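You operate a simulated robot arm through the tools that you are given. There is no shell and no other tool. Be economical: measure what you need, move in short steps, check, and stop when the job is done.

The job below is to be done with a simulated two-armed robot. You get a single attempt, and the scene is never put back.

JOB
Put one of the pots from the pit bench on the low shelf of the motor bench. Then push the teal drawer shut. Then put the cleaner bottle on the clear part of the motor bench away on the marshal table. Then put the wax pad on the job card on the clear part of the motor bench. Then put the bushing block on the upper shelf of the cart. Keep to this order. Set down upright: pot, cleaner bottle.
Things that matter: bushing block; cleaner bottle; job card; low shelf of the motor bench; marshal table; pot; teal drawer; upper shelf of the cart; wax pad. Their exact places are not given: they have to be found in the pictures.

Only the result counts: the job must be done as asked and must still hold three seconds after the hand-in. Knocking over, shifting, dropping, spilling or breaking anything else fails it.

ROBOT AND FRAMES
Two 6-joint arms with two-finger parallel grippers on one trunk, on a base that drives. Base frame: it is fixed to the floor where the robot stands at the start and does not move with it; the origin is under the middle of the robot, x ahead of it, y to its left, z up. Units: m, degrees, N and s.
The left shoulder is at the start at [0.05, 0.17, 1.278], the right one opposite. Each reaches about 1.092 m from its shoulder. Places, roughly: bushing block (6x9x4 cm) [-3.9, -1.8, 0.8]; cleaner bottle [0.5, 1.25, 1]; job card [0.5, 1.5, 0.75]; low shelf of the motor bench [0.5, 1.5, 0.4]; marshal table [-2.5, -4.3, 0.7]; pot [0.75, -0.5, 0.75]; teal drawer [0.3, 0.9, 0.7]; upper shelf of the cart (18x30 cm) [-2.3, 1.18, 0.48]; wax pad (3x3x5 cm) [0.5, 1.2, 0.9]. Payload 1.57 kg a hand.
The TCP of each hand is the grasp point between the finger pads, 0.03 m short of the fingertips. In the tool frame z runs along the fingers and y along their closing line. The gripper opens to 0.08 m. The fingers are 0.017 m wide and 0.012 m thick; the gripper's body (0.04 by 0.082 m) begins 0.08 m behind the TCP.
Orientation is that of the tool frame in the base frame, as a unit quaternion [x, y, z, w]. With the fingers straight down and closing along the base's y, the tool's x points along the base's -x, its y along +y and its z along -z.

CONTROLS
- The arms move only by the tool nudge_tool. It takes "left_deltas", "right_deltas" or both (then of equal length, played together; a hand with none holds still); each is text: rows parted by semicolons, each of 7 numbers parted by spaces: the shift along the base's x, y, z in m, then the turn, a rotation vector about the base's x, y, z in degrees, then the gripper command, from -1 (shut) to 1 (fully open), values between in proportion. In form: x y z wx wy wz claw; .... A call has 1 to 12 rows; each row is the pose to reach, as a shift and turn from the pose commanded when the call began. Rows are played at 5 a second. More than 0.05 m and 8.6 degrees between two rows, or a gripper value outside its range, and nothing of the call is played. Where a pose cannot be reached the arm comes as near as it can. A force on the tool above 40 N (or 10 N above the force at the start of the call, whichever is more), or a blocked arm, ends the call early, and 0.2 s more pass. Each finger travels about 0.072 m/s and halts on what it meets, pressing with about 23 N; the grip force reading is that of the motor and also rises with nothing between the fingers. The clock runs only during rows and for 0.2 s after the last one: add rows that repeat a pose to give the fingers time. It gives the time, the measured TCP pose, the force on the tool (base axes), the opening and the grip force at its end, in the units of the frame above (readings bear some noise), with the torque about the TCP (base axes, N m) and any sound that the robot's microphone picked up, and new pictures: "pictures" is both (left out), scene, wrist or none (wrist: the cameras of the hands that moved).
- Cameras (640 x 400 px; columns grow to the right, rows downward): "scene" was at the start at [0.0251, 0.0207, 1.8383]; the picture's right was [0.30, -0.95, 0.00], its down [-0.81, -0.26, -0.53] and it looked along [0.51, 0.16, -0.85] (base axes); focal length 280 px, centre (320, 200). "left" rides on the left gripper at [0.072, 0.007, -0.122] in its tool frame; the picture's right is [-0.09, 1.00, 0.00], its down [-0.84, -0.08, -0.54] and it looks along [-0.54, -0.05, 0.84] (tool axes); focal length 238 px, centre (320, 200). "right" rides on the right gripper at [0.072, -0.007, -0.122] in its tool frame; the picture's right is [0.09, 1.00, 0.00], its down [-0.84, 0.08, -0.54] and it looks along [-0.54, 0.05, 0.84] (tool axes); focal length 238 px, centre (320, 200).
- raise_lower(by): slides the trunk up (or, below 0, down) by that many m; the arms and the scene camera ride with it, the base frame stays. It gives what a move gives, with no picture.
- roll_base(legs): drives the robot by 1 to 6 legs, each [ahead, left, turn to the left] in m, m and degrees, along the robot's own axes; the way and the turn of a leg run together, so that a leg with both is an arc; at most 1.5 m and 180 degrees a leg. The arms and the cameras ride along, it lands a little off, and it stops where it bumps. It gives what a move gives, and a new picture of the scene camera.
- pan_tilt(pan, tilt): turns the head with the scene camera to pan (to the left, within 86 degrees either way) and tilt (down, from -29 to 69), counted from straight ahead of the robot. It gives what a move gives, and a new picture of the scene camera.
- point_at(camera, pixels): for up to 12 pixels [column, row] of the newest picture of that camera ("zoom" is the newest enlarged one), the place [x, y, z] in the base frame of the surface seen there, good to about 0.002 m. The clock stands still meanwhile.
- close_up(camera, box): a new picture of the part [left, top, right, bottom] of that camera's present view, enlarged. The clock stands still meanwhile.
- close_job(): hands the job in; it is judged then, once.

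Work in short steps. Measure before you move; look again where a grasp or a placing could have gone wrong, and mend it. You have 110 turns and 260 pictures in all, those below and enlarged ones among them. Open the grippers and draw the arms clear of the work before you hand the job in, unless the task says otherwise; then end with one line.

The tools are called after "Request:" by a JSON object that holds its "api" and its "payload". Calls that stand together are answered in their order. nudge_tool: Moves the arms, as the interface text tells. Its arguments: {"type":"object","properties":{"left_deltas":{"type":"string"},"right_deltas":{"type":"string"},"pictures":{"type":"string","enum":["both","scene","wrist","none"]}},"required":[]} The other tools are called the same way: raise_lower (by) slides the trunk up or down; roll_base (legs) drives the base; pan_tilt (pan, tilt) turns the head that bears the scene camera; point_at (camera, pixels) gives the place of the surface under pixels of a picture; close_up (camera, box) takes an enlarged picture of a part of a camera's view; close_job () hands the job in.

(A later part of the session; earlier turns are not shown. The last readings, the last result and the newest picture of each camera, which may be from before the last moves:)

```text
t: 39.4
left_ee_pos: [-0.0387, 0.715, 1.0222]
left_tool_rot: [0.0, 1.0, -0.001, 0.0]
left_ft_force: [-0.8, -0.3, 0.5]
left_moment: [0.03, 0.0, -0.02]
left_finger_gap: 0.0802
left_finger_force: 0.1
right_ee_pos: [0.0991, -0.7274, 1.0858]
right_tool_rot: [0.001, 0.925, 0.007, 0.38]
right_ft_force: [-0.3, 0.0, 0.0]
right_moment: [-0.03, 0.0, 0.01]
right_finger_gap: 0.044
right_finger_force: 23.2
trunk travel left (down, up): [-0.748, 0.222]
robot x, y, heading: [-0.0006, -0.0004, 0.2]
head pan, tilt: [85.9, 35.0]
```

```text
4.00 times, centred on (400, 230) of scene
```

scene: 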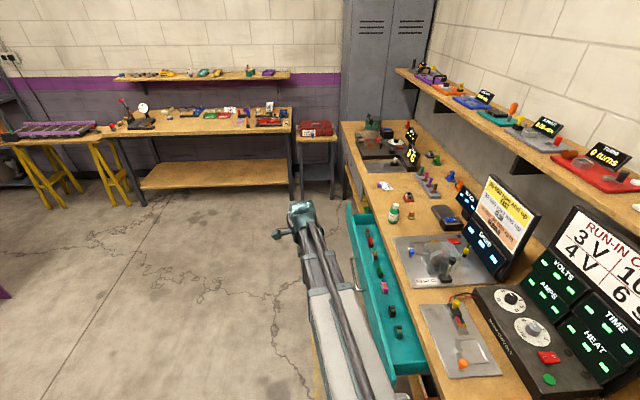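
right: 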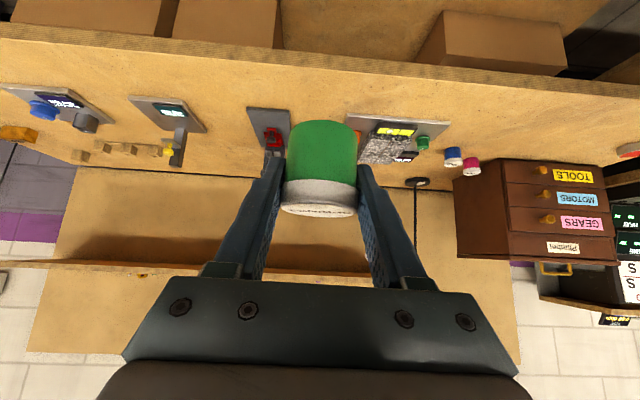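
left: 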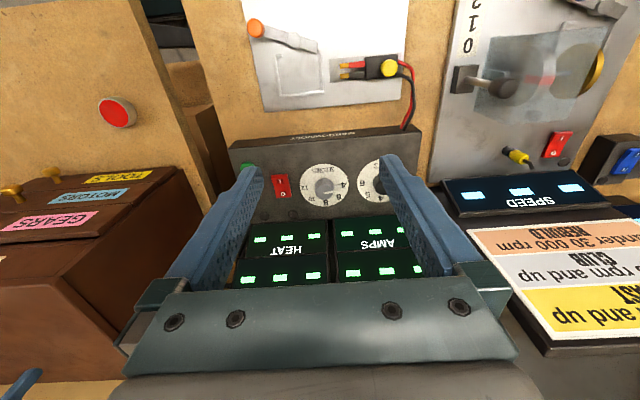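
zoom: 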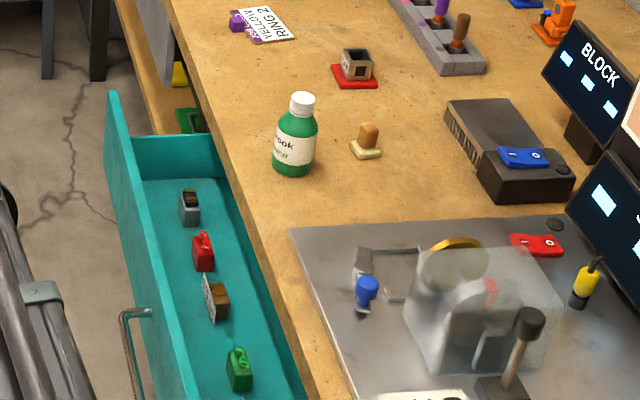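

Bench edge is at x≈0.34, drawer front x≈0.2, card [0.45,1.46], wax pad [0.53,1.30], bottle [0.40,1.115]. I back off 0.15, drive left past the drawer, and back a little more.

Request:
{"api": "roll_base", "payload": {"legs": [[-0.15, 0, 0], [0, 1.0, 0], [-0.25, 0.45, 0]]}}

Request:
{"api": "raise_lower", "payload": {"by": -0.4}}

Request:
{"api": "pan_tilt", "payload": {"pan": -5, "tilt": 35}}

```text
t: 48.2
left_ee_pos: [-0.4511, 2.169, 1.0226]
left_tool_rot: [-0.004, 1.0, 0.0, 0.001]
left_ft_force: [-0.8, 0.4, -0.8]
left_moment: [0.01, 0.0, 0.01]
left_finger_gap: 0.0801
left_finger_force: 0.1
right_ee_pos: [-0.3011, 0.7282, 1.087]
right_tool_rot: [-0.002, 0.925, 0.009, 0.381]
right_ft_force: [0.0, -0.3, 0.0]
right_moment: [-0.01, 0.03, -0.04]
right_finger_gap: 0.0439
right_finger_force: 23.5
trunk travel left (down, up): [-0.748, 0.222]
robot x, y, heading: [-0.4079, 1.4544, 0.5]
head pan, tilt: [85.9, 35.0]
```

scene: 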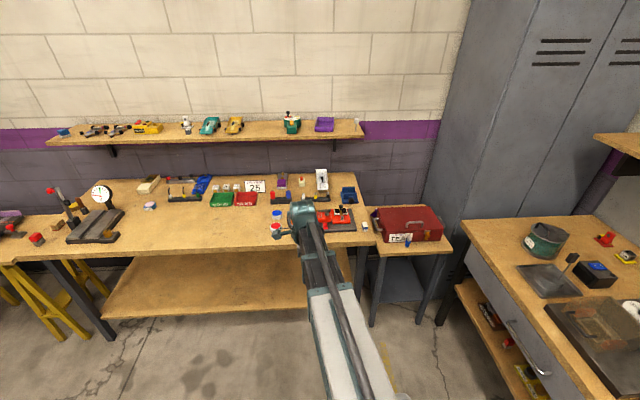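

```text
t: 52.0
left_ee_pos: [-0.4513, 2.1685, 0.624]
left_tool_rot: [-0.005, 1.0, 0.0, 0.0]
left_ft_force: [0.2, -0.3, -0.1]
left_moment: [-0.01, -0.02, -0.01]
left_finger_gap: 0.0801
left_finger_force: 0.1
right_ee_pos: [-0.3012, 0.7281, 0.6871]
right_tool_rot: [-0.002, 0.925, 0.009, 0.38]
right_ft_force: [-0.5, -0.1, -1.1]
right_moment: [-0.03, 0.04, -0.05]
right_finger_gap: 0.0438
right_finger_force: 22.7
trunk travel left (down, up): [-0.348, 0.622]
robot x, y, heading: [-0.4052, 1.4518, 0.4]
head pan, tilt: [85.9, 35.0]
```

```text
t: 53.7
left_ee_pos: [-0.4519, 2.1695, 0.6232]
left_tool_rot: [-0.005, 1.0, 0.0, 0.0]
left_ft_force: [-0.5, 0.5, 0.4]
left_moment: [0.01, 0.01, 0.0]
left_finger_gap: 0.0803
left_finger_force: 0.0
right_ee_pos: [-0.3016, 0.728, 0.6874]
right_tool_rot: [-0.003, 0.925, 0.01, 0.381]
right_ft_force: [-0.6, -0.6, -0.9]
right_moment: [0.02, -0.01, 0.02]
right_finger_gap: 0.0436
right_finger_force: 23.2
trunk travel left (down, up): [-0.348, 0.622]
robot x, y, heading: [-0.4052, 1.4552, 0.5]
head pan, tilt: [-5.0, 35.0]
```

scene: 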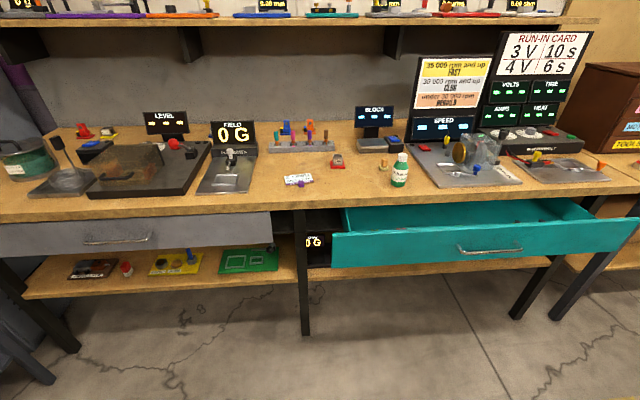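

Clear view of the bench: low shelf at rows 240–300, with items left of the middle leg (y≈1.4) and an open part under the teal drawer. I lower more to look under.

Request:
{"api": "raise_lower", "payload": {"by": -0.25}}

Request:
{"api": "pan_tilt", "payload": {"pan": -5, "tilt": 30}}

Request:
{"api": "close_up", "payload": {"camera": "scene", "box": [40, 130, 360, 330]}}

Request:
{"api": "close_up", "payload": {"camera": "scene", "box": [270, 130, 590, 330]}}

```text
t: 56.2
left_ee_pos: [-0.4514, 2.1698, 0.3727]
left_tool_rot: [-0.004, 1.0, 0.0, 0.0]
left_ft_force: [-0.4, 0.4, 0.0]
left_moment: [-0.02, -0.02, -0.02]
left_finger_gap: 0.0799
left_finger_force: 0.0
right_ee_pos: [-0.3025, 0.7287, 0.436]
right_tool_rot: [-0.002, 0.925, 0.009, 0.38]
right_ft_force: [0.3, -0.2, -1.3]
right_moment: [-0.04, -0.03, -0.02]
right_finger_gap: 0.0442
right_finger_force: 22.5
trunk travel left (down, up): [-0.098, 0.872]
robot x, y, heading: [-0.4054, 1.4547, 0.3]
head pan, tilt: [-5.0, 35.0]
```

```text
t: 56.9
left_ee_pos: [-0.4512, 2.1696, 0.3732]
left_tool_rot: [-0.004, 1.0, 0.0, 0.0]
left_ft_force: [0.8, -0.1, -0.5]
left_moment: [0.01, -0.02, 0.01]
left_finger_gap: 0.08
left_finger_force: 0.1
right_ee_pos: [-0.3028, 0.7277, 0.4362]
right_tool_rot: [-0.002, 0.925, 0.009, 0.38]
right_ft_force: [-0.1, -1.1, -0.7]
right_moment: [0.01, -0.06, 0.01]
right_finger_gap: 0.044
right_finger_force: 23.7
trunk travel left (down, up): [-0.098, 0.872]
robot x, y, heading: [-0.4072, 1.4552, 0.5]
head pan, tilt: [-5.0, 30.0]
```

scene: 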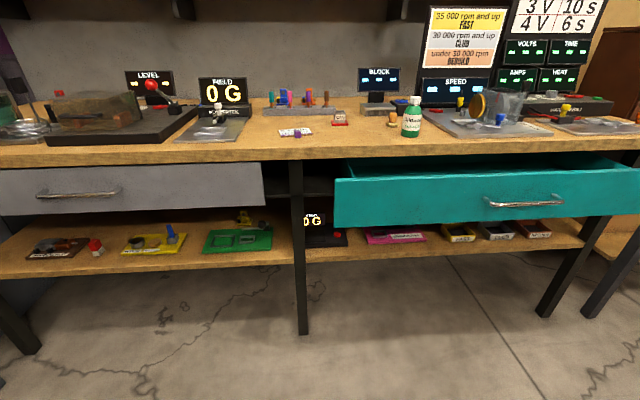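

```text
2.00 times, centred on (200, 230) of scene
```

zoom: 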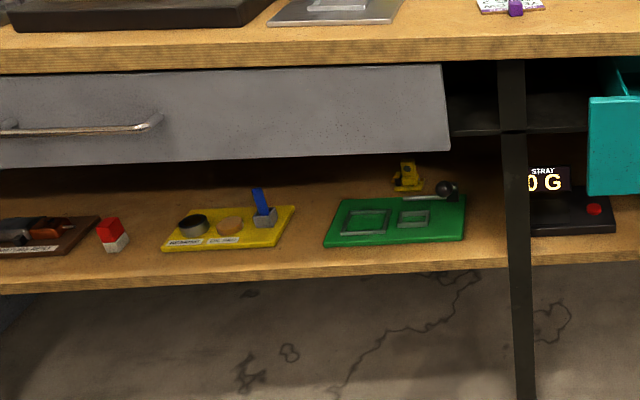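

```text
2.00 times, centred on (430, 230) of scene
```

zoom: 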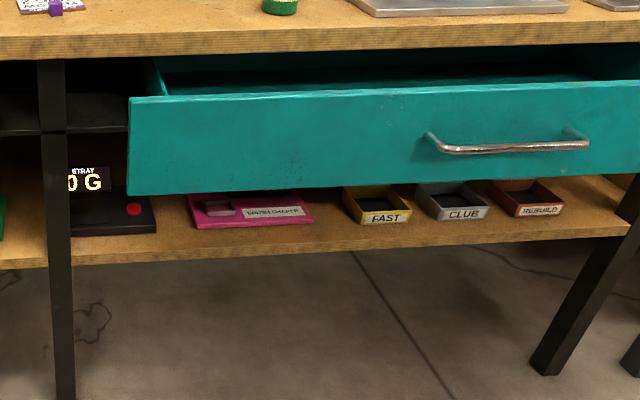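

I measure candidate spots on the low shelf: between yellow and green trays, between the green tray and the leg, and the limits.

Request:
{"api": "close_up", "payload": {"camera": "scene", "box": [100, 170, 340, 290]}}

Request:
{"api": "point_at", "payload": {"camera": "zoom", "pixels": [[235, 140], [225, 190], [240, 215], [295, 195], [500, 170], [510, 210], [488, 170], [488, 195], [225, 135], [350, 230], [535, 210], [410, 80]]}}

Request:
{"api": "point_at", "payload": {"camera": "scene", "pixels": [[200, 208], [200, 155], [300, 180], [150, 240], [180, 240], [355, 240], [345, 225], [245, 208], [284, 235], [284, 250]]}}

```text
2.67 times, centred on (220, 230) of scene
```

zoom: 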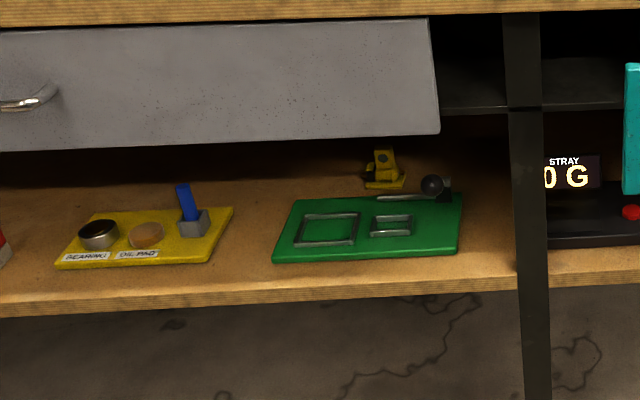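

```text
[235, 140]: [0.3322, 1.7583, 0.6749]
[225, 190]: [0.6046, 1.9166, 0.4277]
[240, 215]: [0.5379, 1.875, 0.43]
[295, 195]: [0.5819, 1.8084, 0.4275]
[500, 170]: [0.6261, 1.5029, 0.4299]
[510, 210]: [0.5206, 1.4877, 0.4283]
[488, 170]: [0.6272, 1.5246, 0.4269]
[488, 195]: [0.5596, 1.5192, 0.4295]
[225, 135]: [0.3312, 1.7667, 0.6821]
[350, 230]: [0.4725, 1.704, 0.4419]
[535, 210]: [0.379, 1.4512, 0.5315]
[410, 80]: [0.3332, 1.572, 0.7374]
```

```text
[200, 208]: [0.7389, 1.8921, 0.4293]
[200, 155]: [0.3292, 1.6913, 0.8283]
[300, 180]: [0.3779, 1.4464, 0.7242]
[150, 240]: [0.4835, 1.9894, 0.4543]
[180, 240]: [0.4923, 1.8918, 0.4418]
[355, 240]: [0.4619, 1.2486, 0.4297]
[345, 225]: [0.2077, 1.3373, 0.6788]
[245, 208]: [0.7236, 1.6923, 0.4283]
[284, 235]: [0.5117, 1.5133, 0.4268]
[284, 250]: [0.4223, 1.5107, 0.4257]
```

Shelf top z≈0.428, front edge x≈0.40; gray drawer front x 0.33 with bottom z≈0.67. I need the real size of wrist and link to know what fits, so I look at the right arm.

Request:
{"api": "point_at", "payload": {"camera": "zoom", "pixels": [[436, 130], [436, 60], [470, 105], [600, 105], [275, 260], [288, 205], [210, 262], [230, 212], [458, 250], [462, 200], [518, 200], [540, 240]]}}

Request:
{"api": "pan_tilt", "payload": {"pan": -80, "tilt": 40}}

```text
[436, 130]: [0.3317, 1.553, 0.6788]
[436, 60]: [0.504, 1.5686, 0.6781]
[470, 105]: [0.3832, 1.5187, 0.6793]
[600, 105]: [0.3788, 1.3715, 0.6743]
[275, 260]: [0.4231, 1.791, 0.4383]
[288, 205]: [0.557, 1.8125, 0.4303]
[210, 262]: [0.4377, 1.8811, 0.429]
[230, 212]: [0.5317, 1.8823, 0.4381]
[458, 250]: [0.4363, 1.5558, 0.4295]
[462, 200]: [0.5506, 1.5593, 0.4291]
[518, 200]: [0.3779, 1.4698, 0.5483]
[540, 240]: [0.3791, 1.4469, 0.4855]
```

```text
t: 58.4
left_ee_pos: [-0.4491, 2.169, 0.3732]
left_tool_rot: [-0.004, 1.0, 0.0, 0.0]
left_ft_force: [-1.0, 0.0, -0.3]
left_moment: [0.01, 0.01, -0.02]
left_finger_gap: 0.08
left_finger_force: 0.0
right_ee_pos: [-0.3023, 0.7288, 0.4368]
right_tool_rot: [-0.002, 0.925, 0.009, 0.38]
right_ft_force: [0.3, 0.6, 0.2]
right_moment: [0.0, -0.01, -0.01]
right_finger_gap: 0.0441
right_finger_force: 22.8
trunk travel left (down, up): [-0.098, 0.872]
robot x, y, heading: [-0.4064, 1.4517, 0.5]
head pan, tilt: [-80.0, 40.0]
```

scene: 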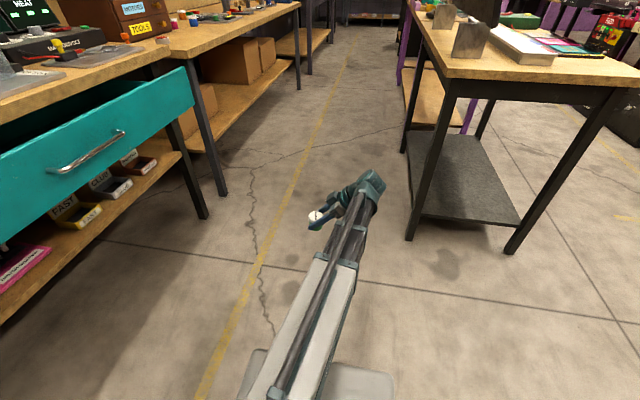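

The yellow–green gap is y 1.79–1.88 at x≈0.43 (9 cm); best spot y≈1.836. I measure the wrist's and link's top heights (shoulder now at 0.483).

Request:
{"api": "point_at", "payload": {"camera": "scene", "pixels": [[372, 175], [360, 185], [372, 195], [380, 185], [348, 210], [350, 235], [330, 290], [360, 212], [345, 192]]}}

Request:
{"api": "close_up", "payload": {"camera": "scene", "box": [290, 150, 410, 260]}}

```text
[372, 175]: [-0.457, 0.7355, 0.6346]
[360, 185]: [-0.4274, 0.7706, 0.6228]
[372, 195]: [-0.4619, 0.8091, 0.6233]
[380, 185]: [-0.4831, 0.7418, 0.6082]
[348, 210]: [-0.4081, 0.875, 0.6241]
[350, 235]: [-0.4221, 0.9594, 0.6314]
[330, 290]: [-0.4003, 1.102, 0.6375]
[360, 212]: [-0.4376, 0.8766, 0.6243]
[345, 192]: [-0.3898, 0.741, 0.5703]
```

```text
3.64 times, centred on (350, 205) of scene
```

zoom: 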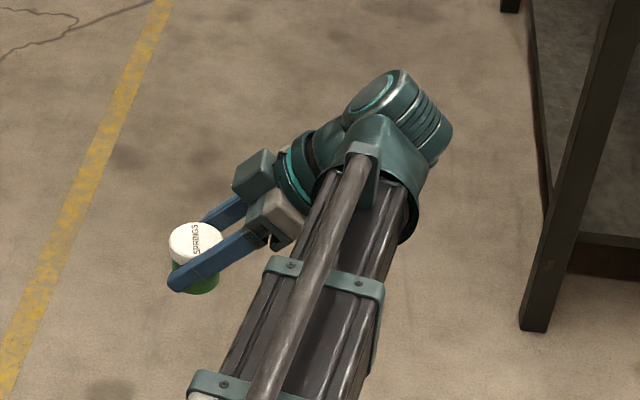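

Wrist top is only shoulder+0.152, so entering with the pot 8 mm over the shelf leaves about 1 cm under the drawer. I shift the base 0.25 m left and raise the trunk to the entry height.

Request:
{"api": "roll_base", "payload": {"legs": [[0, 0.25, 0]]}}

Request:
{"api": "raise_lower", "payload": {"by": 0.034}}

```text
t: 60.2
left_ee_pos: [-0.4548, 2.4156, 0.3742]
left_tool_rot: [-0.006, 1.0, 0.0, 0.0]
left_ft_force: [-0.6, -0.3, -0.1]
left_moment: [-0.01, -0.03, -0.01]
left_finger_gap: 0.0798
left_finger_force: 0.0
right_ee_pos: [-0.3031, 0.9745, 0.4372]
right_tool_rot: [-0.004, 0.925, 0.01, 0.38]
right_ft_force: [0.0, 0.1, 0.3]
right_moment: [-0.03, 0.0, 0.01]
right_finger_gap: 0.0436
right_finger_force: 22.9
trunk travel left (down, up): [-0.098, 0.872]
robot x, y, heading: [-0.4048, 1.703, 0.7]
head pan, tilt: [-80.0, 40.0]
```

scene: 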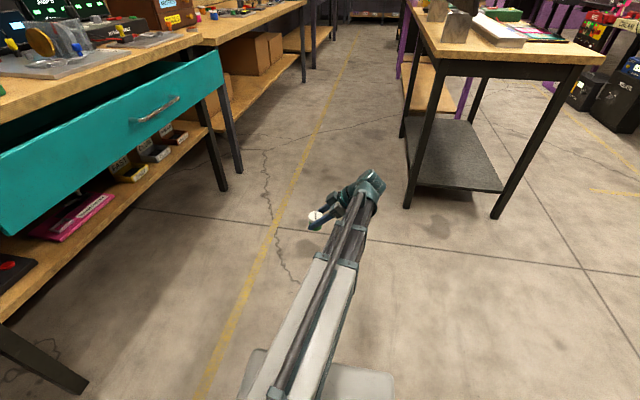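

```text
t: 61.0
left_ee_pos: [-0.4559, 2.4164, 0.4063]
left_tool_rot: [-0.005, 1.0, 0.001, 0.0]
left_ft_force: [-0.1, 0.4, -0.2]
left_moment: [0.0, -0.01, 0.01]
left_finger_gap: 0.0802
left_finger_force: 0.1
right_ee_pos: [-0.3032, 0.974, 0.4714]
right_tool_rot: [-0.003, 0.925, 0.009, 0.38]
right_ft_force: [-0.9, 0.1, -1.3]
right_moment: [-0.01, 0.02, -0.02]
right_finger_gap: 0.0439
right_finger_force: 22.9
trunk travel left (down, up): [-0.132, 0.838]
robot x, y, heading: [-0.4079, 1.699, 0.5]
head pan, tilt: [-80.0, 40.0]
```

I swing the right hand round the front of the robot: first toward world [0.125,1.23], below and clear of the drawer.

Request:
{"api": "nudge_tool", "payload": {"right_deltas": "0.043 0.011 0 0 0 0 -1; 0.087 0.022 0 0 0 0 -1; 0.13 0.033 0 0 0 0 -1; 0.173 0.043 0 0 0 0 -1; 0.217 0.054 0 0 0 0 -1; 0.26 0.065 0 0 0 0 -1; 0.303 0.076 0 0 0 0 -1; 0.328 0.112 0 0 0 0 -1; 0.353 0.147 0 0 0 0 -1; 0.378 0.183 0 0 0 0 -1; 0.403 0.219 0 0 0 0 -1; 0.428 0.254 0 0 0 0 -1", "pictures": "wrist"}}

```text
t: 63.6
left_ee_pos: [-0.4544, 2.4157, 0.406]
left_tool_rot: [-0.005, 1.0, 0.0, 0.0]
left_ft_force: [-0.1, -0.3, 0.2]
left_moment: [0.03, 0.01, 0.0]
left_finger_gap: 0.0802
left_finger_force: 0.0
right_ee_pos: [0.1244, 1.2294, 0.4717]
right_tool_rot: [-0.003, 0.924, 0.009, 0.382]
right_ft_force: [0.3, -0.5, -0.2]
right_moment: [0.02, 0.0, -0.03]
right_finger_gap: 0.0439
right_finger_force: 22.4
trunk travel left (down, up): [-0.132, 0.838]
robot x, y, heading: [-0.4103, 1.7017, 0.6]
head pan, tilt: [-80.0, 40.0]
```

right: 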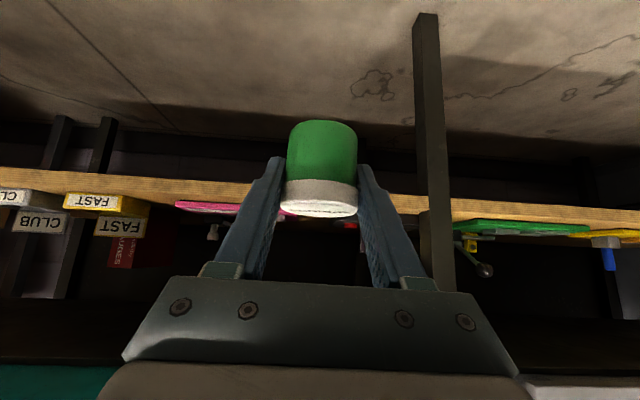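

Continuing along the shelf front towards the yellow–green gap, staying before the leg and the shelf edge.

Request:
{"api": "nudge_tool", "payload": {"right_deltas": "0.026 0.036 0 0 0 0 -1; 0.051 0.071 0 0 0 0 -1; 0.07 0.111 0 0 0 0 -1; 0.089 0.151 0 0 0 0 -1; 0.108 0.191 0 0 0 0 -1; 0.127 0.231 0 0 0 0 -1; 0.146 0.271 0 0 0 0 -1; 0.146 0.318 0 0 0 0 -1; 0.146 0.366 0 0 0 0 -1; 0.146 0.414 0 0 0 0 -1; 0.146 0.462 0 0 0 0 -1; 0.146 0.51 0 0 0 0 -1", "pictures": "none"}}

Request:
{"api": "nudge_tool", "payload": {"right_deltas": "0 0.047 0 0 0 0 -1; 0 0.096 0 0 0 0 -1; 0 0.096 0 0 0 0 -1", "pictures": "wrist"}}

Request:
{"api": "pan_tilt", "payload": {"pan": 0, "tilt": 30}}

```text
t: 66.2
left_ee_pos: [-0.4534, 2.4164, 0.4068]
left_tool_rot: [-0.006, 1.0, 0.0, 0.0]
left_ft_force: [0.0, 0.1, -0.1]
left_moment: [0.04, 0.02, -0.01]
left_finger_gap: 0.0799
left_finger_force: 0.0
right_ee_pos: [0.2711, 1.738, 0.4696]
right_tool_rot: [-0.003, 0.925, 0.01, 0.38]
right_ft_force: [-0.3, 0.7, -0.4]
right_moment: [0.0, 0.0, 0.04]
right_finger_gap: 0.044
right_finger_force: 22.8
trunk travel left (down, up): [-0.132, 0.838]
robot x, y, heading: [-0.4074, 1.6994, 0.7]
head pan, tilt: [-80.0, 40.0]
```

```text
t: 67.0
left_ee_pos: [-0.4548, 2.416, 0.4064]
left_tool_rot: [-0.006, 1.0, 0.0, 0.001]
left_ft_force: [0.3, 0.3, -0.3]
left_moment: [0.0, 0.01, 0.01]
left_finger_gap: 0.0798
left_finger_force: 0.0
right_ee_pos: [0.2687, 1.8342, 0.4699]
right_tool_rot: [-0.003, 0.924, 0.01, 0.381]
right_ft_force: [0.7, -0.4, -0.7]
right_moment: [0.06, 0.0, 0.0]
right_finger_gap: 0.0437
right_finger_force: 23.6
trunk travel left (down, up): [-0.132, 0.838]
robot x, y, heading: [-0.4083, 1.6978, 0.7]
head pan, tilt: [-80.0, 40.0]
```

right: 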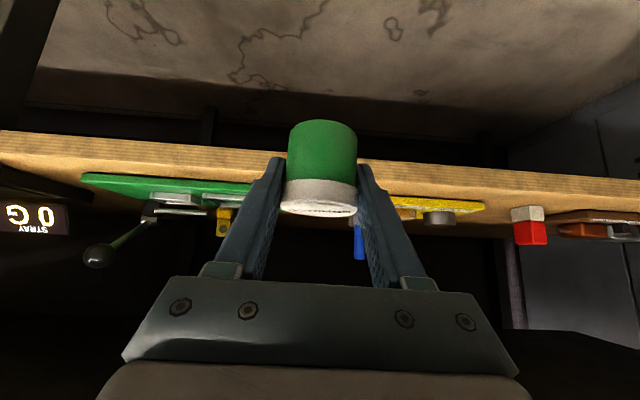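

```text
t: 68.5
left_ee_pos: [-0.4557, 2.4149, 0.4066]
left_tool_rot: [-0.005, 1.0, 0.001, 0.0]
left_ft_force: [0.0, 0.7, -0.3]
left_moment: [0.01, 0.0, -0.01]
left_finger_gap: 0.0797
left_finger_force: 0.1
right_ee_pos: [0.2688, 1.835, 0.4704]
right_tool_rot: [-0.003, 0.924, 0.009, 0.382]
right_ft_force: [-0.2, -0.4, -1.8]
right_moment: [0.02, 0.01, 0.01]
right_finger_gap: 0.0438
right_finger_force: 23.4
trunk travel left (down, up): [-0.132, 0.838]
robot x, y, heading: [-0.41, 1.697, 0.8]
head pan, tilt: [0.0, 30.0]
```

scene: 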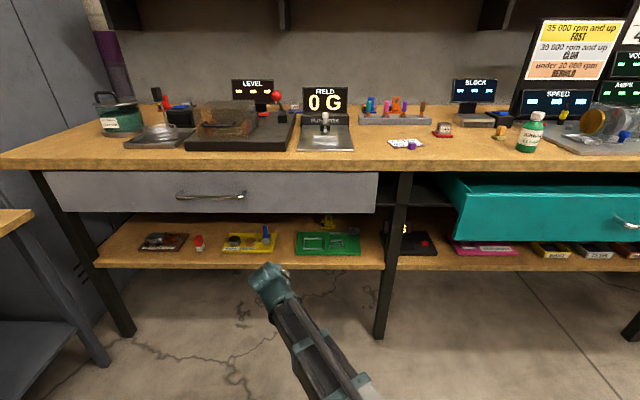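

I verify the gap edges and shelf front from this viewpoint.

Request:
{"api": "point_at", "payload": {"camera": "scene", "pixels": [[275, 246], [279, 252], [291, 252], [300, 250], [287, 256], [286, 262], [287, 240], [330, 208]]}}

Request:
{"api": "close_up", "payload": {"camera": "scene", "box": [220, 200, 360, 290]}}

```text
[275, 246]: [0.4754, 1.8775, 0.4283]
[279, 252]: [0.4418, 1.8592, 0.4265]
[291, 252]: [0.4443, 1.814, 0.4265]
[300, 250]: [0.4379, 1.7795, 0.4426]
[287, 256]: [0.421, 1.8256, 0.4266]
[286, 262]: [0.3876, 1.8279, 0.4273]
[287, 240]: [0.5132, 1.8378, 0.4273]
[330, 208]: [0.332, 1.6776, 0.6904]
```

```text
4.44 times, centred on (290, 245) of scene
```

zoom: 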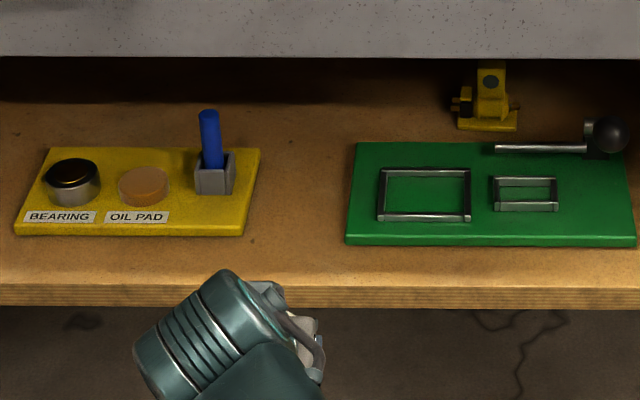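

The gap is clear and the shelf's front is at x≈0.38. I slide the pot in to x≈0.44, then lower it.

Request:
{"api": "nudge_tool", "payload": {"right_deltas": "0.043 0 0 0 0 0 -1; 0.086 0 0 0 0 0 -1; 0.129 0 0 0 0 0 -1; 0.171 0 0 0 0 0 -1; 0.171 0 0 0 0 0 -1", "pictures": "wrist"}}

Request:
{"api": "raise_lower", "payload": {"by": -0.009}}

```text
t: 69.7
left_ee_pos: [-0.4561, 2.4156, 0.4074]
left_tool_rot: [-0.005, 1.0, 0.0, 0.0]
left_ft_force: [-0.5, 0.2, 0.2]
left_moment: [0.0, 0.0, 0.01]
left_finger_gap: 0.0799
left_finger_force: 0.1
right_ee_pos: [0.4441, 1.8352, 0.471]
right_tool_rot: [-0.004, 0.925, 0.01, 0.381]
right_ft_force: [0.1, -0.6, -0.6]
right_moment: [0.04, 0.0, 0.01]
right_finger_gap: 0.0439
right_finger_force: 22.5
trunk travel left (down, up): [-0.132, 0.838]
robot x, y, heading: [-0.4113, 1.6997, 0.7]
head pan, tilt: [0.0, 30.0]
```

right: 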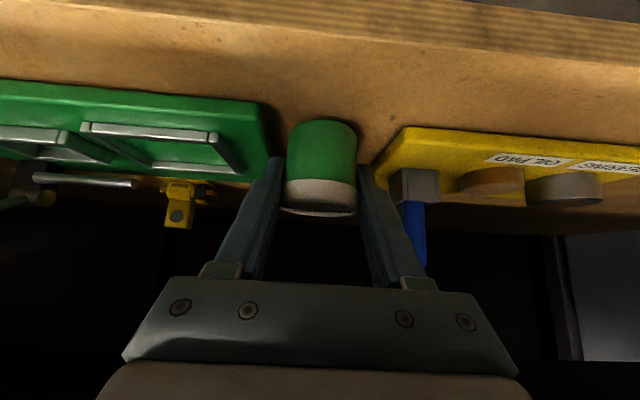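

```text
t: 70.3
left_ee_pos: [-0.4548, 2.4157, 0.3983]
left_tool_rot: [-0.005, 1.0, 0.001, 0.0]
left_ft_force: [0.2, -0.4, 0.5]
left_moment: [-0.01, -0.01, 0.0]
left_finger_gap: 0.0801
left_finger_force: 0.1
right_ee_pos: [0.4427, 1.8339, 0.4622]
right_tool_rot: [-0.005, 0.924, 0.011, 0.383]
right_ft_force: [1.0, 0.3, 6.5]
right_moment: [-0.11, -0.1, 0.0]
right_finger_gap: 0.0437
right_finger_force: 23.2
trunk travel left (down, up): [-0.123, 0.847]
robot x, y, heading: [-0.4076, 1.6946, 0.7]
head pan, tilt: [0.0, 30.0]
```

The force reads 6.5 N up: the pot rests on the shelf. I open just enough (gap ~0.054) and withdraw straight back.

Request:
{"api": "nudge_tool", "payload": {"right_deltas": "0 0 0 0 0 0 0.25; 0 0 0 0 0 0 0.35; 0 0 0 0 0 0 0.35; -0.02 0 0 0 0 0 0.35; -0.06 0 0 0 0 0 0.35; -0.1 0 0 0 0 0 0.35; -0.14 0 0 0 0 0 0.35; -0.18 0 0 0 0 0 0.35", "pictures": "both"}}

```text
t: 72.1
left_ee_pos: [-0.4541, 2.4153, 0.3977]
left_tool_rot: [-0.005, 1.0, 0.001, 0.0]
left_ft_force: [0.2, 0.0, -0.6]
left_moment: [-0.02, -0.01, 0.0]
left_finger_gap: 0.0801
left_finger_force: 0.1
right_ee_pos: [0.2637, 1.8337, 0.4624]
right_tool_rot: [-0.003, 0.924, 0.009, 0.382]
right_ft_force: [-0.6, -0.6, -0.5]
right_moment: [-0.02, 0.04, 0.02]
right_finger_gap: 0.0543
right_finger_force: 0.0
trunk travel left (down, up): [-0.123, 0.847]
robot x, y, heading: [-0.4072, 1.7007, 0.5]
head pan, tilt: [0.0, 30.0]
```

scene: 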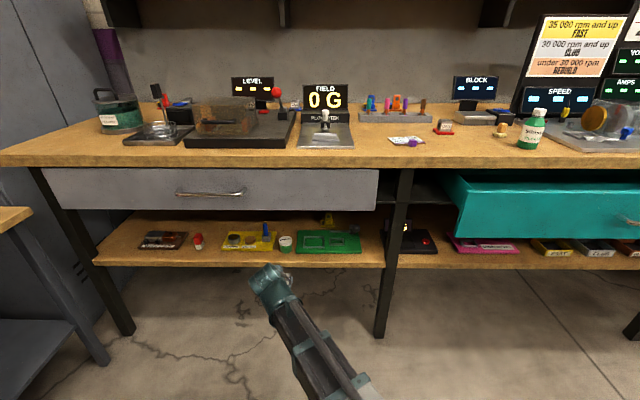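
right: 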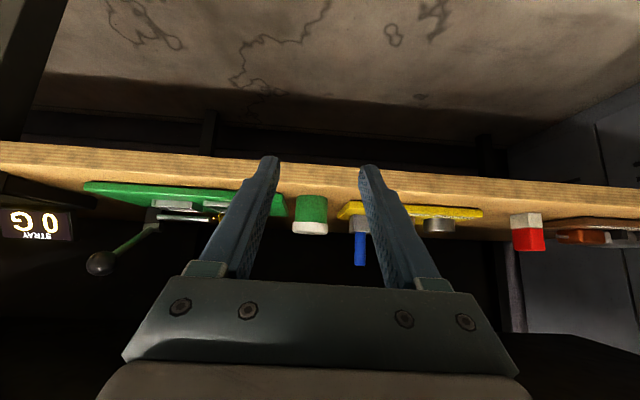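

The pot stands upright on the shelf. Next the drawer: I bring the right hand (closing the fingers) along the front to about [0,1.05], below the drawer level.

Request:
{"api": "nudge_tool", "payload": {"right_deltas": "-0.006 -0.047 0 0 0 0 0.35; -0.012 -0.094 0 0 0 0 0; -0.018 -0.141 0 0 0 0 -1; -0.024 -0.188 0 0 0 0 -1; -0.03 -0.236 0 0 0 0 -1; -0.034 -0.284 0 0 0 0 -1; -0.053 -0.328 0 0 0 0 -1; -0.072 -0.372 0 0 0 0 -1; -0.091 -0.416 0 0 0 0 -1; -0.11 -0.46 0 0 0 0 -1; -0.129 -0.504 0 0 0 0 -1; -0.148 -0.548 0 0 0 0 -1", "pictures": "none"}}

Request:
{"api": "nudge_tool", "payload": {"right_deltas": "-0.019 -0.044 0 0 0 0 -1; -0.04 -0.087 0 0 0 0 -1; -0.065 -0.125 0 0 -4 0 -1; -0.09 -0.16 0 0 -12 0 -1; -0.115 -0.2 0 0 -20 0 -1; -0.115 -0.236 0 0 -28 0 -1; -0.115 -0.236 0 0 -35 0 -1; -0.115 -0.236 0 0 -35 0 -1", "pictures": "none"}}

Request:
{"api": "pan_tilt", "payload": {"pan": -50, "tilt": 30}}

```text
t: 74.7
left_ee_pos: [-0.455, 2.4168, 0.3988]
left_tool_rot: [-0.005, 1.0, -0.001, 0.0]
left_ft_force: [-0.2, 0.2, -0.4]
left_moment: [0.01, 0.0, 0.03]
left_finger_gap: 0.0801
left_finger_force: 0.0
right_ee_pos: [0.118, 1.2831, 0.4611]
right_tool_rot: [-0.005, 0.925, 0.011, 0.381]
right_ft_force: [0.1, 0.0, -0.6]
right_moment: [0.01, -0.01, 0.02]
right_finger_gap: 0.0002
right_finger_force: 21.5
right hand out of reach, approached as far as the arm can: row 8, 9, 10, 11, 12
trunk travel left (down, up): [-0.123, 0.847]
robot x, y, heading: [-0.4055, 1.7024, 0.4]
head pan, tilt: [0.0, 30.0]
```

```text
t: 76.5
left_ee_pos: [-0.4542, 2.4159, 0.3985]
left_tool_rot: [-0.005, 1.0, 0.0, 0.0]
left_ft_force: [1.0, -0.4, 0.8]
left_moment: [0.01, 0.02, 0.02]
left_finger_gap: 0.0801
left_finger_force: 0.1
right_ee_pos: [0.0044, 1.0466, 0.5787]
right_tool_rot: [-0.006, 0.767, 0.007, 0.641]
right_ft_force: [1.1, -0.2, 1.1]
right_moment: [0.0, 0.04, -0.01]
right_finger_gap: 0.0
right_finger_force: 21.1
right hand out of reach, approached as far as the arm can: row 3, 4, 5, 6, 7, 8
trunk travel left (down, up): [-0.123, 0.847]
robot x, y, heading: [-0.4096, 1.7011, 0.8]
head pan, tilt: [0.0, 30.0]
```

```text
t: 77.7
left_ee_pos: [-0.4546, 2.4159, 0.3981]
left_tool_rot: [-0.006, 1.0, -0.001, -0.001]
left_ft_force: [-0.2, -0.6, 0.9]
left_moment: [-0.01, 0.03, -0.04]
left_finger_gap: 0.08
left_finger_force: 0.1
right_ee_pos: [0.0048, 1.0464, 0.578]
right_tool_rot: [-0.006, 0.768, 0.008, 0.64]
right_ft_force: [-0.7, -0.4, 0.9]
right_moment: [-0.01, 0.0, 0.0]
right_finger_gap: 0.0
right_finger_force: 22.2
trunk travel left (down, up): [-0.123, 0.847]
robot x, y, heading: [-0.4096, 1.6978, 0.8]
head pan, tilt: [-50.0, 30.0]
```

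scene: 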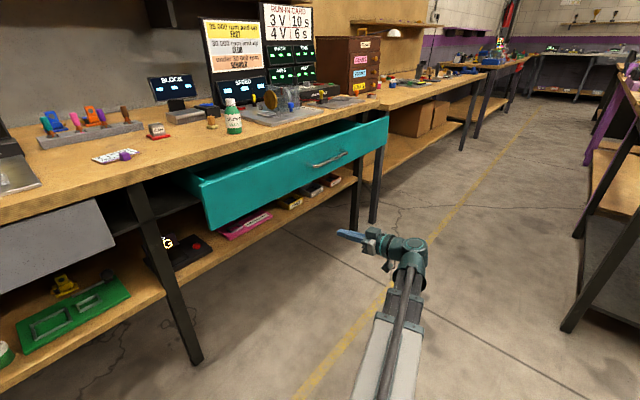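

The hand points forward at z 0.578. I measure the drawer front and handle, then raise to its middle.

Request:
{"api": "point_at", "payload": {"camera": "scene", "pixels": [[312, 166], [346, 155], [290, 170], [270, 185], [250, 160], [205, 210], [385, 140]]}}

Request:
{"api": "raise_lower", "payload": {"by": 0.162}}

```text
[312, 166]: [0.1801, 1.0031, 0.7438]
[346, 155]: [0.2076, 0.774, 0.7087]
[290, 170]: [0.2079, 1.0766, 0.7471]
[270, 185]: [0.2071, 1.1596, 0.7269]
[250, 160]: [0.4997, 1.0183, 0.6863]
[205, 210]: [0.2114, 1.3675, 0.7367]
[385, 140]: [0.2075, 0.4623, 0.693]
```

```text
t: 79.5
left_ee_pos: [-0.4551, 2.4155, 0.5611]
left_tool_rot: [-0.005, 1.0, 0.0, 0.0]
left_ft_force: [0.9, 0.3, -0.4]
left_moment: [0.0, 0.0, -0.04]
left_finger_gap: 0.0801
left_finger_force: 0.1
right_ee_pos: [0.0042, 1.0469, 0.7398]
right_tool_rot: [-0.006, 0.768, 0.007, 0.641]
right_ft_force: [-0.2, 0.3, 0.0]
right_moment: [-0.03, -0.01, 0.0]
right_finger_gap: 0.0
right_finger_force: 21.8
trunk travel left (down, up): [-0.285, 0.685]
robot x, y, heading: [-0.4095, 1.7015, 1.0]
head pan, tilt: [-50.0, 30.0]
```

I push at y≈1.06, just beside the handle end (y 1.00): approach to contact at TCP x≈0.177, then on.

Request:
{"api": "nudge_tool", "payload": {"right_deltas": "0.045 0.012 0 0 0 0 -1; 0.09 0.012 0 0 0 0 -1; 0.13 0.012 0 0 0 0 -1; 0.16 0.012 0 0 0 0 -1; 0.18 0.012 0 0 0 0 -1; 0.2 0.012 0 0 0 0 -1; 0.22 0.012 0 0 0 0 -1; 0.24 0.012 0 0 0 0 -1; 0.26 0.012 0 0 0 0 -1; 0.275 0.012 0 0 0 0 -1; 0.29 0.012 0 0 0 0 -1; 0.296 0.012 0 0 0 0 -1", "pictures": "scene"}}

```text
t: 82.1
left_ee_pos: [-0.455, 2.4153, 0.5602]
left_tool_rot: [-0.006, 1.0, 0.0, 0.0]
left_ft_force: [0.0, -0.7, 0.4]
left_moment: [-0.02, 0.03, -0.01]
left_finger_gap: 0.08
left_finger_force: 0.0
right_ee_pos: [0.3017, 1.0596, 0.7403]
right_tool_rot: [-0.006, 0.768, 0.008, 0.64]
right_ft_force: [0.3, 1.2, 0.0]
right_moment: [-0.01, 0.01, 0.03]
right_finger_gap: 0.0
right_finger_force: 21.2
trunk travel left (down, up): [-0.285, 0.685]
robot x, y, heading: [-0.4102, 1.7021, 0.7]
head pan, tilt: [-50.0, 30.0]
```

scene: 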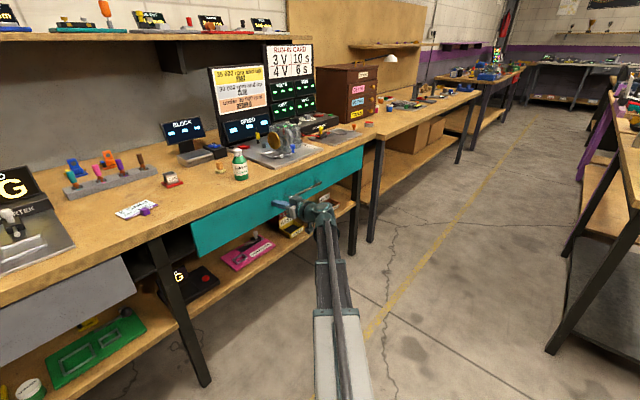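

The drawer moved in; I measure its front and press on slightly until it stops.

Request:
{"api": "nudge_tool", "payload": {"right_deltas": "0.005 0 0 0 0 0 -1; 0.01 0 0 0 0 0 -1; 0.015 0 0 0 0 0 -1; 0.02 0 0 0 0 0 -1; 0.025 0 0 0 0 0 -1; 0.03 0 0 0 0 0 -1; 0.035 0 0 0 0 0 -1; 0.04 0 0 0 0 0 -1", "pictures": "scene"}}

Request:
{"api": "point_at", "payload": {"camera": "scene", "pixels": [[220, 230], [250, 215], [350, 170], [90, 290], [300, 165], [160, 220]]}}

```text
t: 82.7
left_ee_pos: [-0.454, 2.4155, 0.5598]
left_tool_rot: [-0.004, 1.0, 0.0, -0.001]
left_ft_force: [0.4, 0.3, 0.4]
left_moment: [0.04, 0.0, -0.02]
left_finger_gap: 0.08
left_finger_force: 0.2
right_ee_pos: [0.3023, 1.06, 0.7405]
right_tool_rot: [-0.007, 0.769, 0.008, 0.639]
right_ft_force: [-5.0, 0.8, 1.9]
right_moment: [-0.01, -0.05, 0.0]
right_finger_gap: 0.0002
right_finger_force: 21.1
trunk travel left (down, up): [-0.285, 0.685]
robot x, y, heading: [-0.4091, 1.6997, 0.6]
head pan, tilt: [-50.0, 30.0]
stopped in row 2 (right hand): the force on the tool passed its limit at 47 N (the readings are from after the stop); the commanded pose is now the measured one
```

scene: 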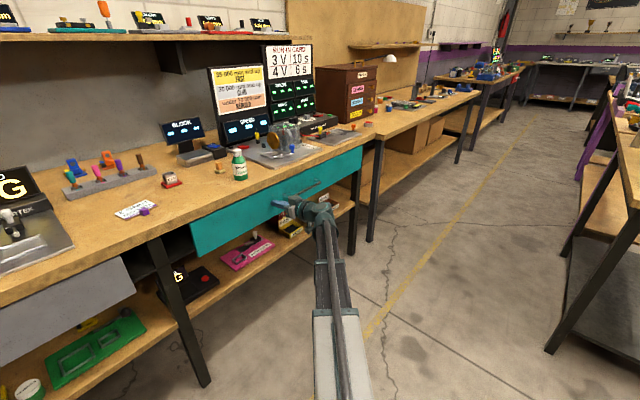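

```text
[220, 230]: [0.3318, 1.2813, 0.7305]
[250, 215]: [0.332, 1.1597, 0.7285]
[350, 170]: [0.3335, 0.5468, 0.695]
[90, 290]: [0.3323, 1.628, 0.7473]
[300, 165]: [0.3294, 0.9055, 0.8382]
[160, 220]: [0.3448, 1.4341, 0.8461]
```

Drawer front now at x 0.332, flush with the gray one — shut (it stopped at 47 N). I draw back, open, and return to 45° pitch.

Request:
{"api": "nudge_tool", "payload": {"right_deltas": "-0.04 0.01 0 0 0 0 -1; -0.08 0.02 0 0 0 0 0; -0.12 0.03 0 0 7 0 1; -0.16 0.04 0 0 14 0 1; -0.19 0.05 0 0 21 0 1; -0.19 0.055 0 0 28 0 1; -0.19 0.055 0 0 35 0 1; -0.19 0.055 0 0 35 0 1", "pictures": "none"}}

Request:
{"api": "raise_lower", "payload": {"by": 0.42}}

Request:
{"api": "pan_tilt", "payload": {"pan": -30, "tilt": 45}}

Request:
{"api": "close_up", "payload": {"camera": "scene", "box": [160, 60, 400, 210]}}

```text
t: 84.5
left_ee_pos: [-0.455, 2.4167, 0.5594]
left_tool_rot: [-0.004, 1.0, 0.0, 0.0]
left_ft_force: [-0.1, -0.4, 0.1]
left_moment: [-0.02, 0.01, 0.01]
left_finger_gap: 0.0802
left_finger_force: 0.1
right_ee_pos: [0.1147, 1.1157, 0.6226]
right_tool_rot: [-0.003, 0.926, 0.008, 0.378]
right_ft_force: [0.4, 0.5, 0.1]
right_moment: [0.0, 0.0, 0.01]
right_finger_gap: 0.0803
right_finger_force: 0.0
right hand out of reach, approached as far as the arm can: row 3, 4, 5, 6, 7, 8
trunk travel left (down, up): [-0.285, 0.685]
robot x, y, heading: [-0.4079, 1.7002, 0.7]
head pan, tilt: [-50.0, 30.0]
```

```text
refused: 0.42 is not a number from -0.4 to 0.4
```

```text
t: 85.3
left_ee_pos: [-0.4541, 2.4168, 0.5591]
left_tool_rot: [-0.004, 1.0, -0.001, 0.0]
left_ft_force: [-0.1, -0.5, -0.1]
left_moment: [-0.02, -0.03, -0.03]
left_finger_gap: 0.0802
left_finger_force: 0.0
right_ee_pos: [0.1147, 1.1166, 0.6226]
right_tool_rot: [-0.004, 0.925, 0.009, 0.38]
right_ft_force: [0.6, -0.6, 0.6]
right_moment: [0.0, -0.03, 0.02]
right_finger_gap: 0.0799
right_finger_force: 0.0
trunk travel left (down, up): [-0.285, 0.685]
robot x, y, heading: [-0.4111, 1.6989, 0.2]
head pan, tilt: [-30.0, 45.0]
```

scene: 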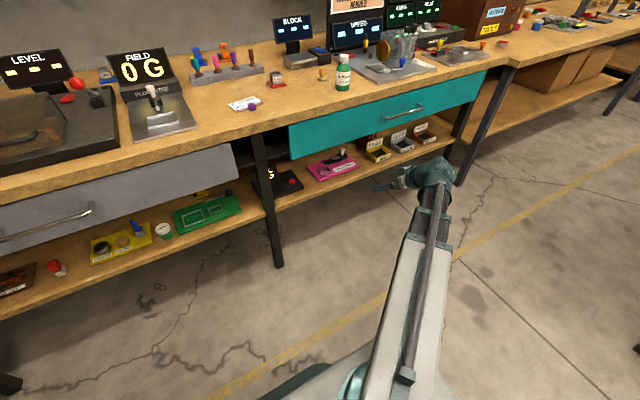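

```text
2.67 times, centred on (280, 135) of scene
```

zoom: 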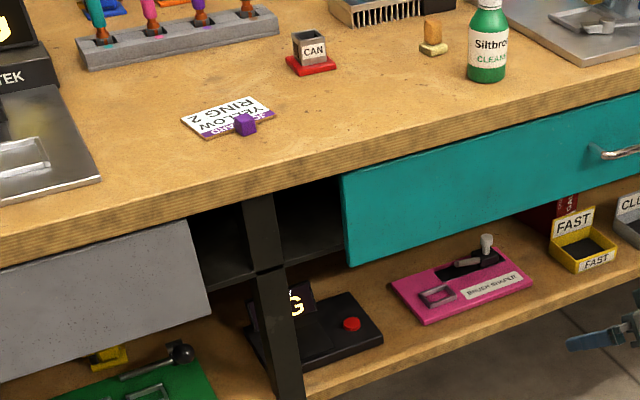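

I measure the bottle, card and wax pad here, then raise the trunk.

Request:
{"api": "point_at", "payload": {"camera": "scene", "pixels": [[343, 56], [343, 75], [336, 78], [350, 78], [343, 88], [322, 70], [322, 80], [238, 104], [250, 107], [268, 101], [232, 110], [360, 92]]}}

Request:
{"api": "raise_lower", "payload": {"by": 0.345}}

Request:
{"api": "close_up", "payload": {"camera": "right", "box": [0, 0, 640, 400]}}

```text
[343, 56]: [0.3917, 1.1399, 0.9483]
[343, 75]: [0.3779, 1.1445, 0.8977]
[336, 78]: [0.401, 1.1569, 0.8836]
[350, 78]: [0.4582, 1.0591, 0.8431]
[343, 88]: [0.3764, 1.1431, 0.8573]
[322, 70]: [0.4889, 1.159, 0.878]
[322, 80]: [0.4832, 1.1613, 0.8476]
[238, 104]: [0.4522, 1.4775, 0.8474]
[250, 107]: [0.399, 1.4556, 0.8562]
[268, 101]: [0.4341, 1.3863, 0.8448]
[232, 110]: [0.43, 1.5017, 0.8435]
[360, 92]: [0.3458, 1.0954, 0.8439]
```

```text
t: 88.7
left_ee_pos: [-0.4554, 2.4161, 0.9047]
left_tool_rot: [-0.004, 1.0, -0.001, 0.001]
left_ft_force: [0.2, 0.1, 0.0]
left_moment: [0.01, 0.05, 0.0]
left_finger_gap: 0.0799
left_finger_force: 0.1
right_ee_pos: [0.115, 1.116, 0.968]
right_tool_rot: [-0.004, 0.925, 0.009, 0.379]
right_ft_force: [0.5, 0.7, 0.7]
right_moment: [-0.01, 0.0, -0.01]
right_finger_gap: 0.08
right_finger_force: 0.1
trunk travel left (down, up): [-0.63, 0.34]
robot x, y, heading: [-0.4083, 1.7033, 0.3]
head pan, tilt: [-30.0, 45.0]
```

```text
1.00 times, centred on (320, 200) of right (not enlarged: the box is as wide or as high as the picture)
```

zoom: 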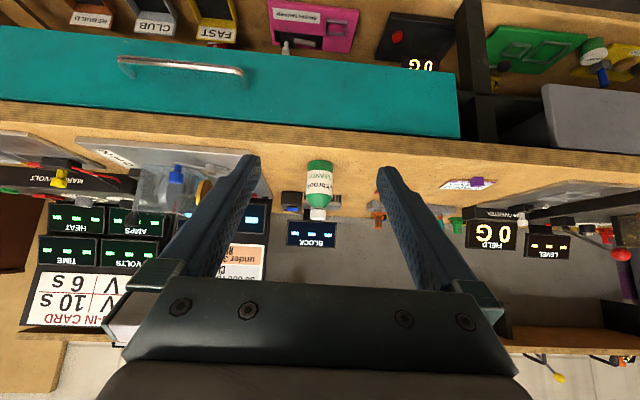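

Bottle centre ≈[0.40,1.129], body between z 0.845 and ~0.93; the wax pad stands behind it at [0.485,1.16]. I lower to TCP z 0.888 before the bench and move forward to straddle the bottle.

Request:
{"api": "raise_lower", "payload": {"by": -0.08}}

Request:
{"api": "nudge_tool", "payload": {"right_deltas": "0.045 0.012 0 0 0 0 1; 0.09 0.012 0 0 0 0 1; 0.135 0.012 0 0 0 0 1; 0.18 0.012 0 0 0 0 1; 0.21 0.012 0 0 0 0 1; 0.21 0.012 0 0 0 0 1", "pictures": "both"}}

```text
t: 89.8
left_ee_pos: [-0.4549, 2.4164, 0.8253]
left_tool_rot: [-0.005, 1.0, 0.0, 0.0]
left_ft_force: [-0.8, -0.3, -0.9]
left_moment: [0.01, 0.01, 0.02]
left_finger_gap: 0.08
left_finger_force: 0.1
right_ee_pos: [0.1147, 1.1158, 0.8863]
right_tool_rot: [-0.003, 0.925, 0.009, 0.379]
right_ft_force: [0.4, -0.8, 0.1]
right_moment: [0.01, -0.01, -0.02]
right_finger_gap: 0.0802
right_finger_force: 0.0
trunk travel left (down, up): [-0.55, 0.42]
robot x, y, heading: [-0.4072, 1.6969, 0.5]
head pan, tilt: [-30.0, 45.0]
```

```text
t: 91.2
left_ee_pos: [-0.4538, 2.4153, 0.8247]
left_tool_rot: [-0.005, 1.0, 0.0, 0.0]
left_ft_force: [0.4, 0.1, 0.1]
left_moment: [-0.01, -0.02, -0.01]
left_finger_gap: 0.0801
left_finger_force: 0.1
right_ee_pos: [0.3269, 1.127, 0.8865]
right_tool_rot: [-0.003, 0.925, 0.009, 0.379]
right_ft_force: [-0.6, -0.2, 0.0]
right_moment: [0.01, 0.02, -0.02]
right_finger_gap: 0.08
right_finger_force: 0.1
trunk travel left (down, up): [-0.55, 0.42]
robot x, y, heading: [-0.4058, 1.7021, 0.6]
head pan, tilt: [-30.0, 45.0]
```

scene: 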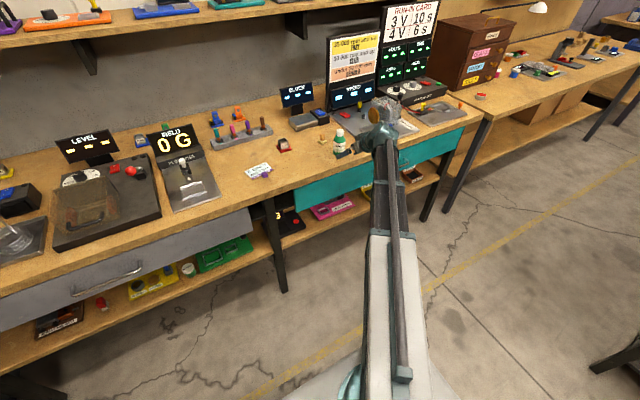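
right: 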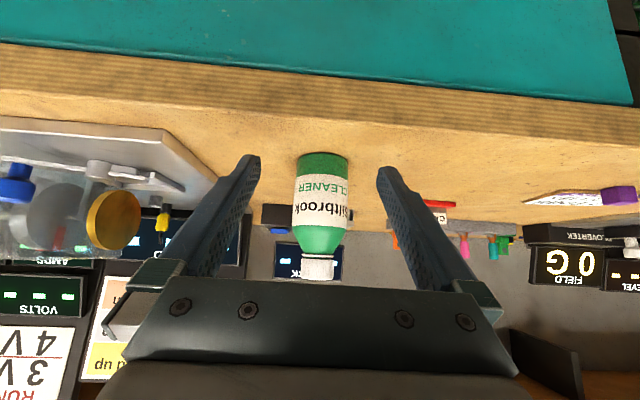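

Aligned (bottle at column 321). Forward 0.072 m and close.

Request:
{"api": "nudge_tool", "payload": {"right_deltas": "0.036 0.001 0 0 0 0 1; 0.072 0.001 0 0 0 0 1; 0.072 0.001 0 0 0 0 0.3; 0.072 0.001 0 0 0 0 -1; 0.072 0.001 0 0 0 0 -1; 0.072 0.001 0 0 0 0 -1; 0.072 0.001 0 0 0 0 -1", "pictures": "wrist"}}

```text
t: 92.8
left_ee_pos: [-0.4545, 2.4162, 0.8238]
left_tool_rot: [-0.004, 1.0, 0.0, 0.0]
left_ft_force: [0.4, 0.3, 0.2]
left_moment: [0.01, 0.02, 0.01]
left_finger_gap: 0.0801
left_finger_force: 0.0
right_ee_pos: [0.3987, 1.1291, 0.8882]
right_tool_rot: [-0.003, 0.925, 0.008, 0.381]
right_ft_force: [0.7, -1.6, 3.3]
right_moment: [-0.17, -0.03, 0.01]
right_finger_gap: 0.0465
right_finger_force: 22.5
trunk travel left (down, up): [-0.55, 0.42]
robot x, y, heading: [-0.4105, 1.6989, 0.5]
head pan, tilt: [-30.0, 45.0]
```

right: 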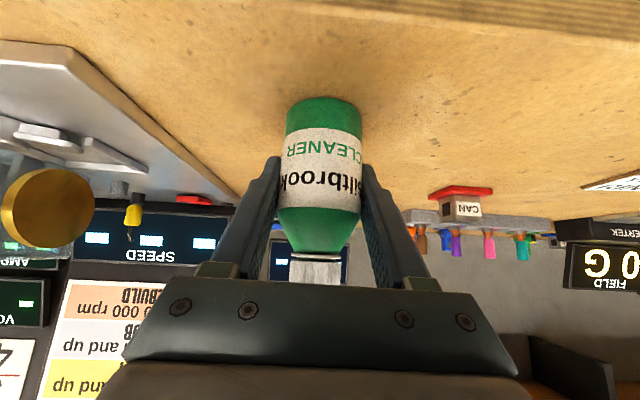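

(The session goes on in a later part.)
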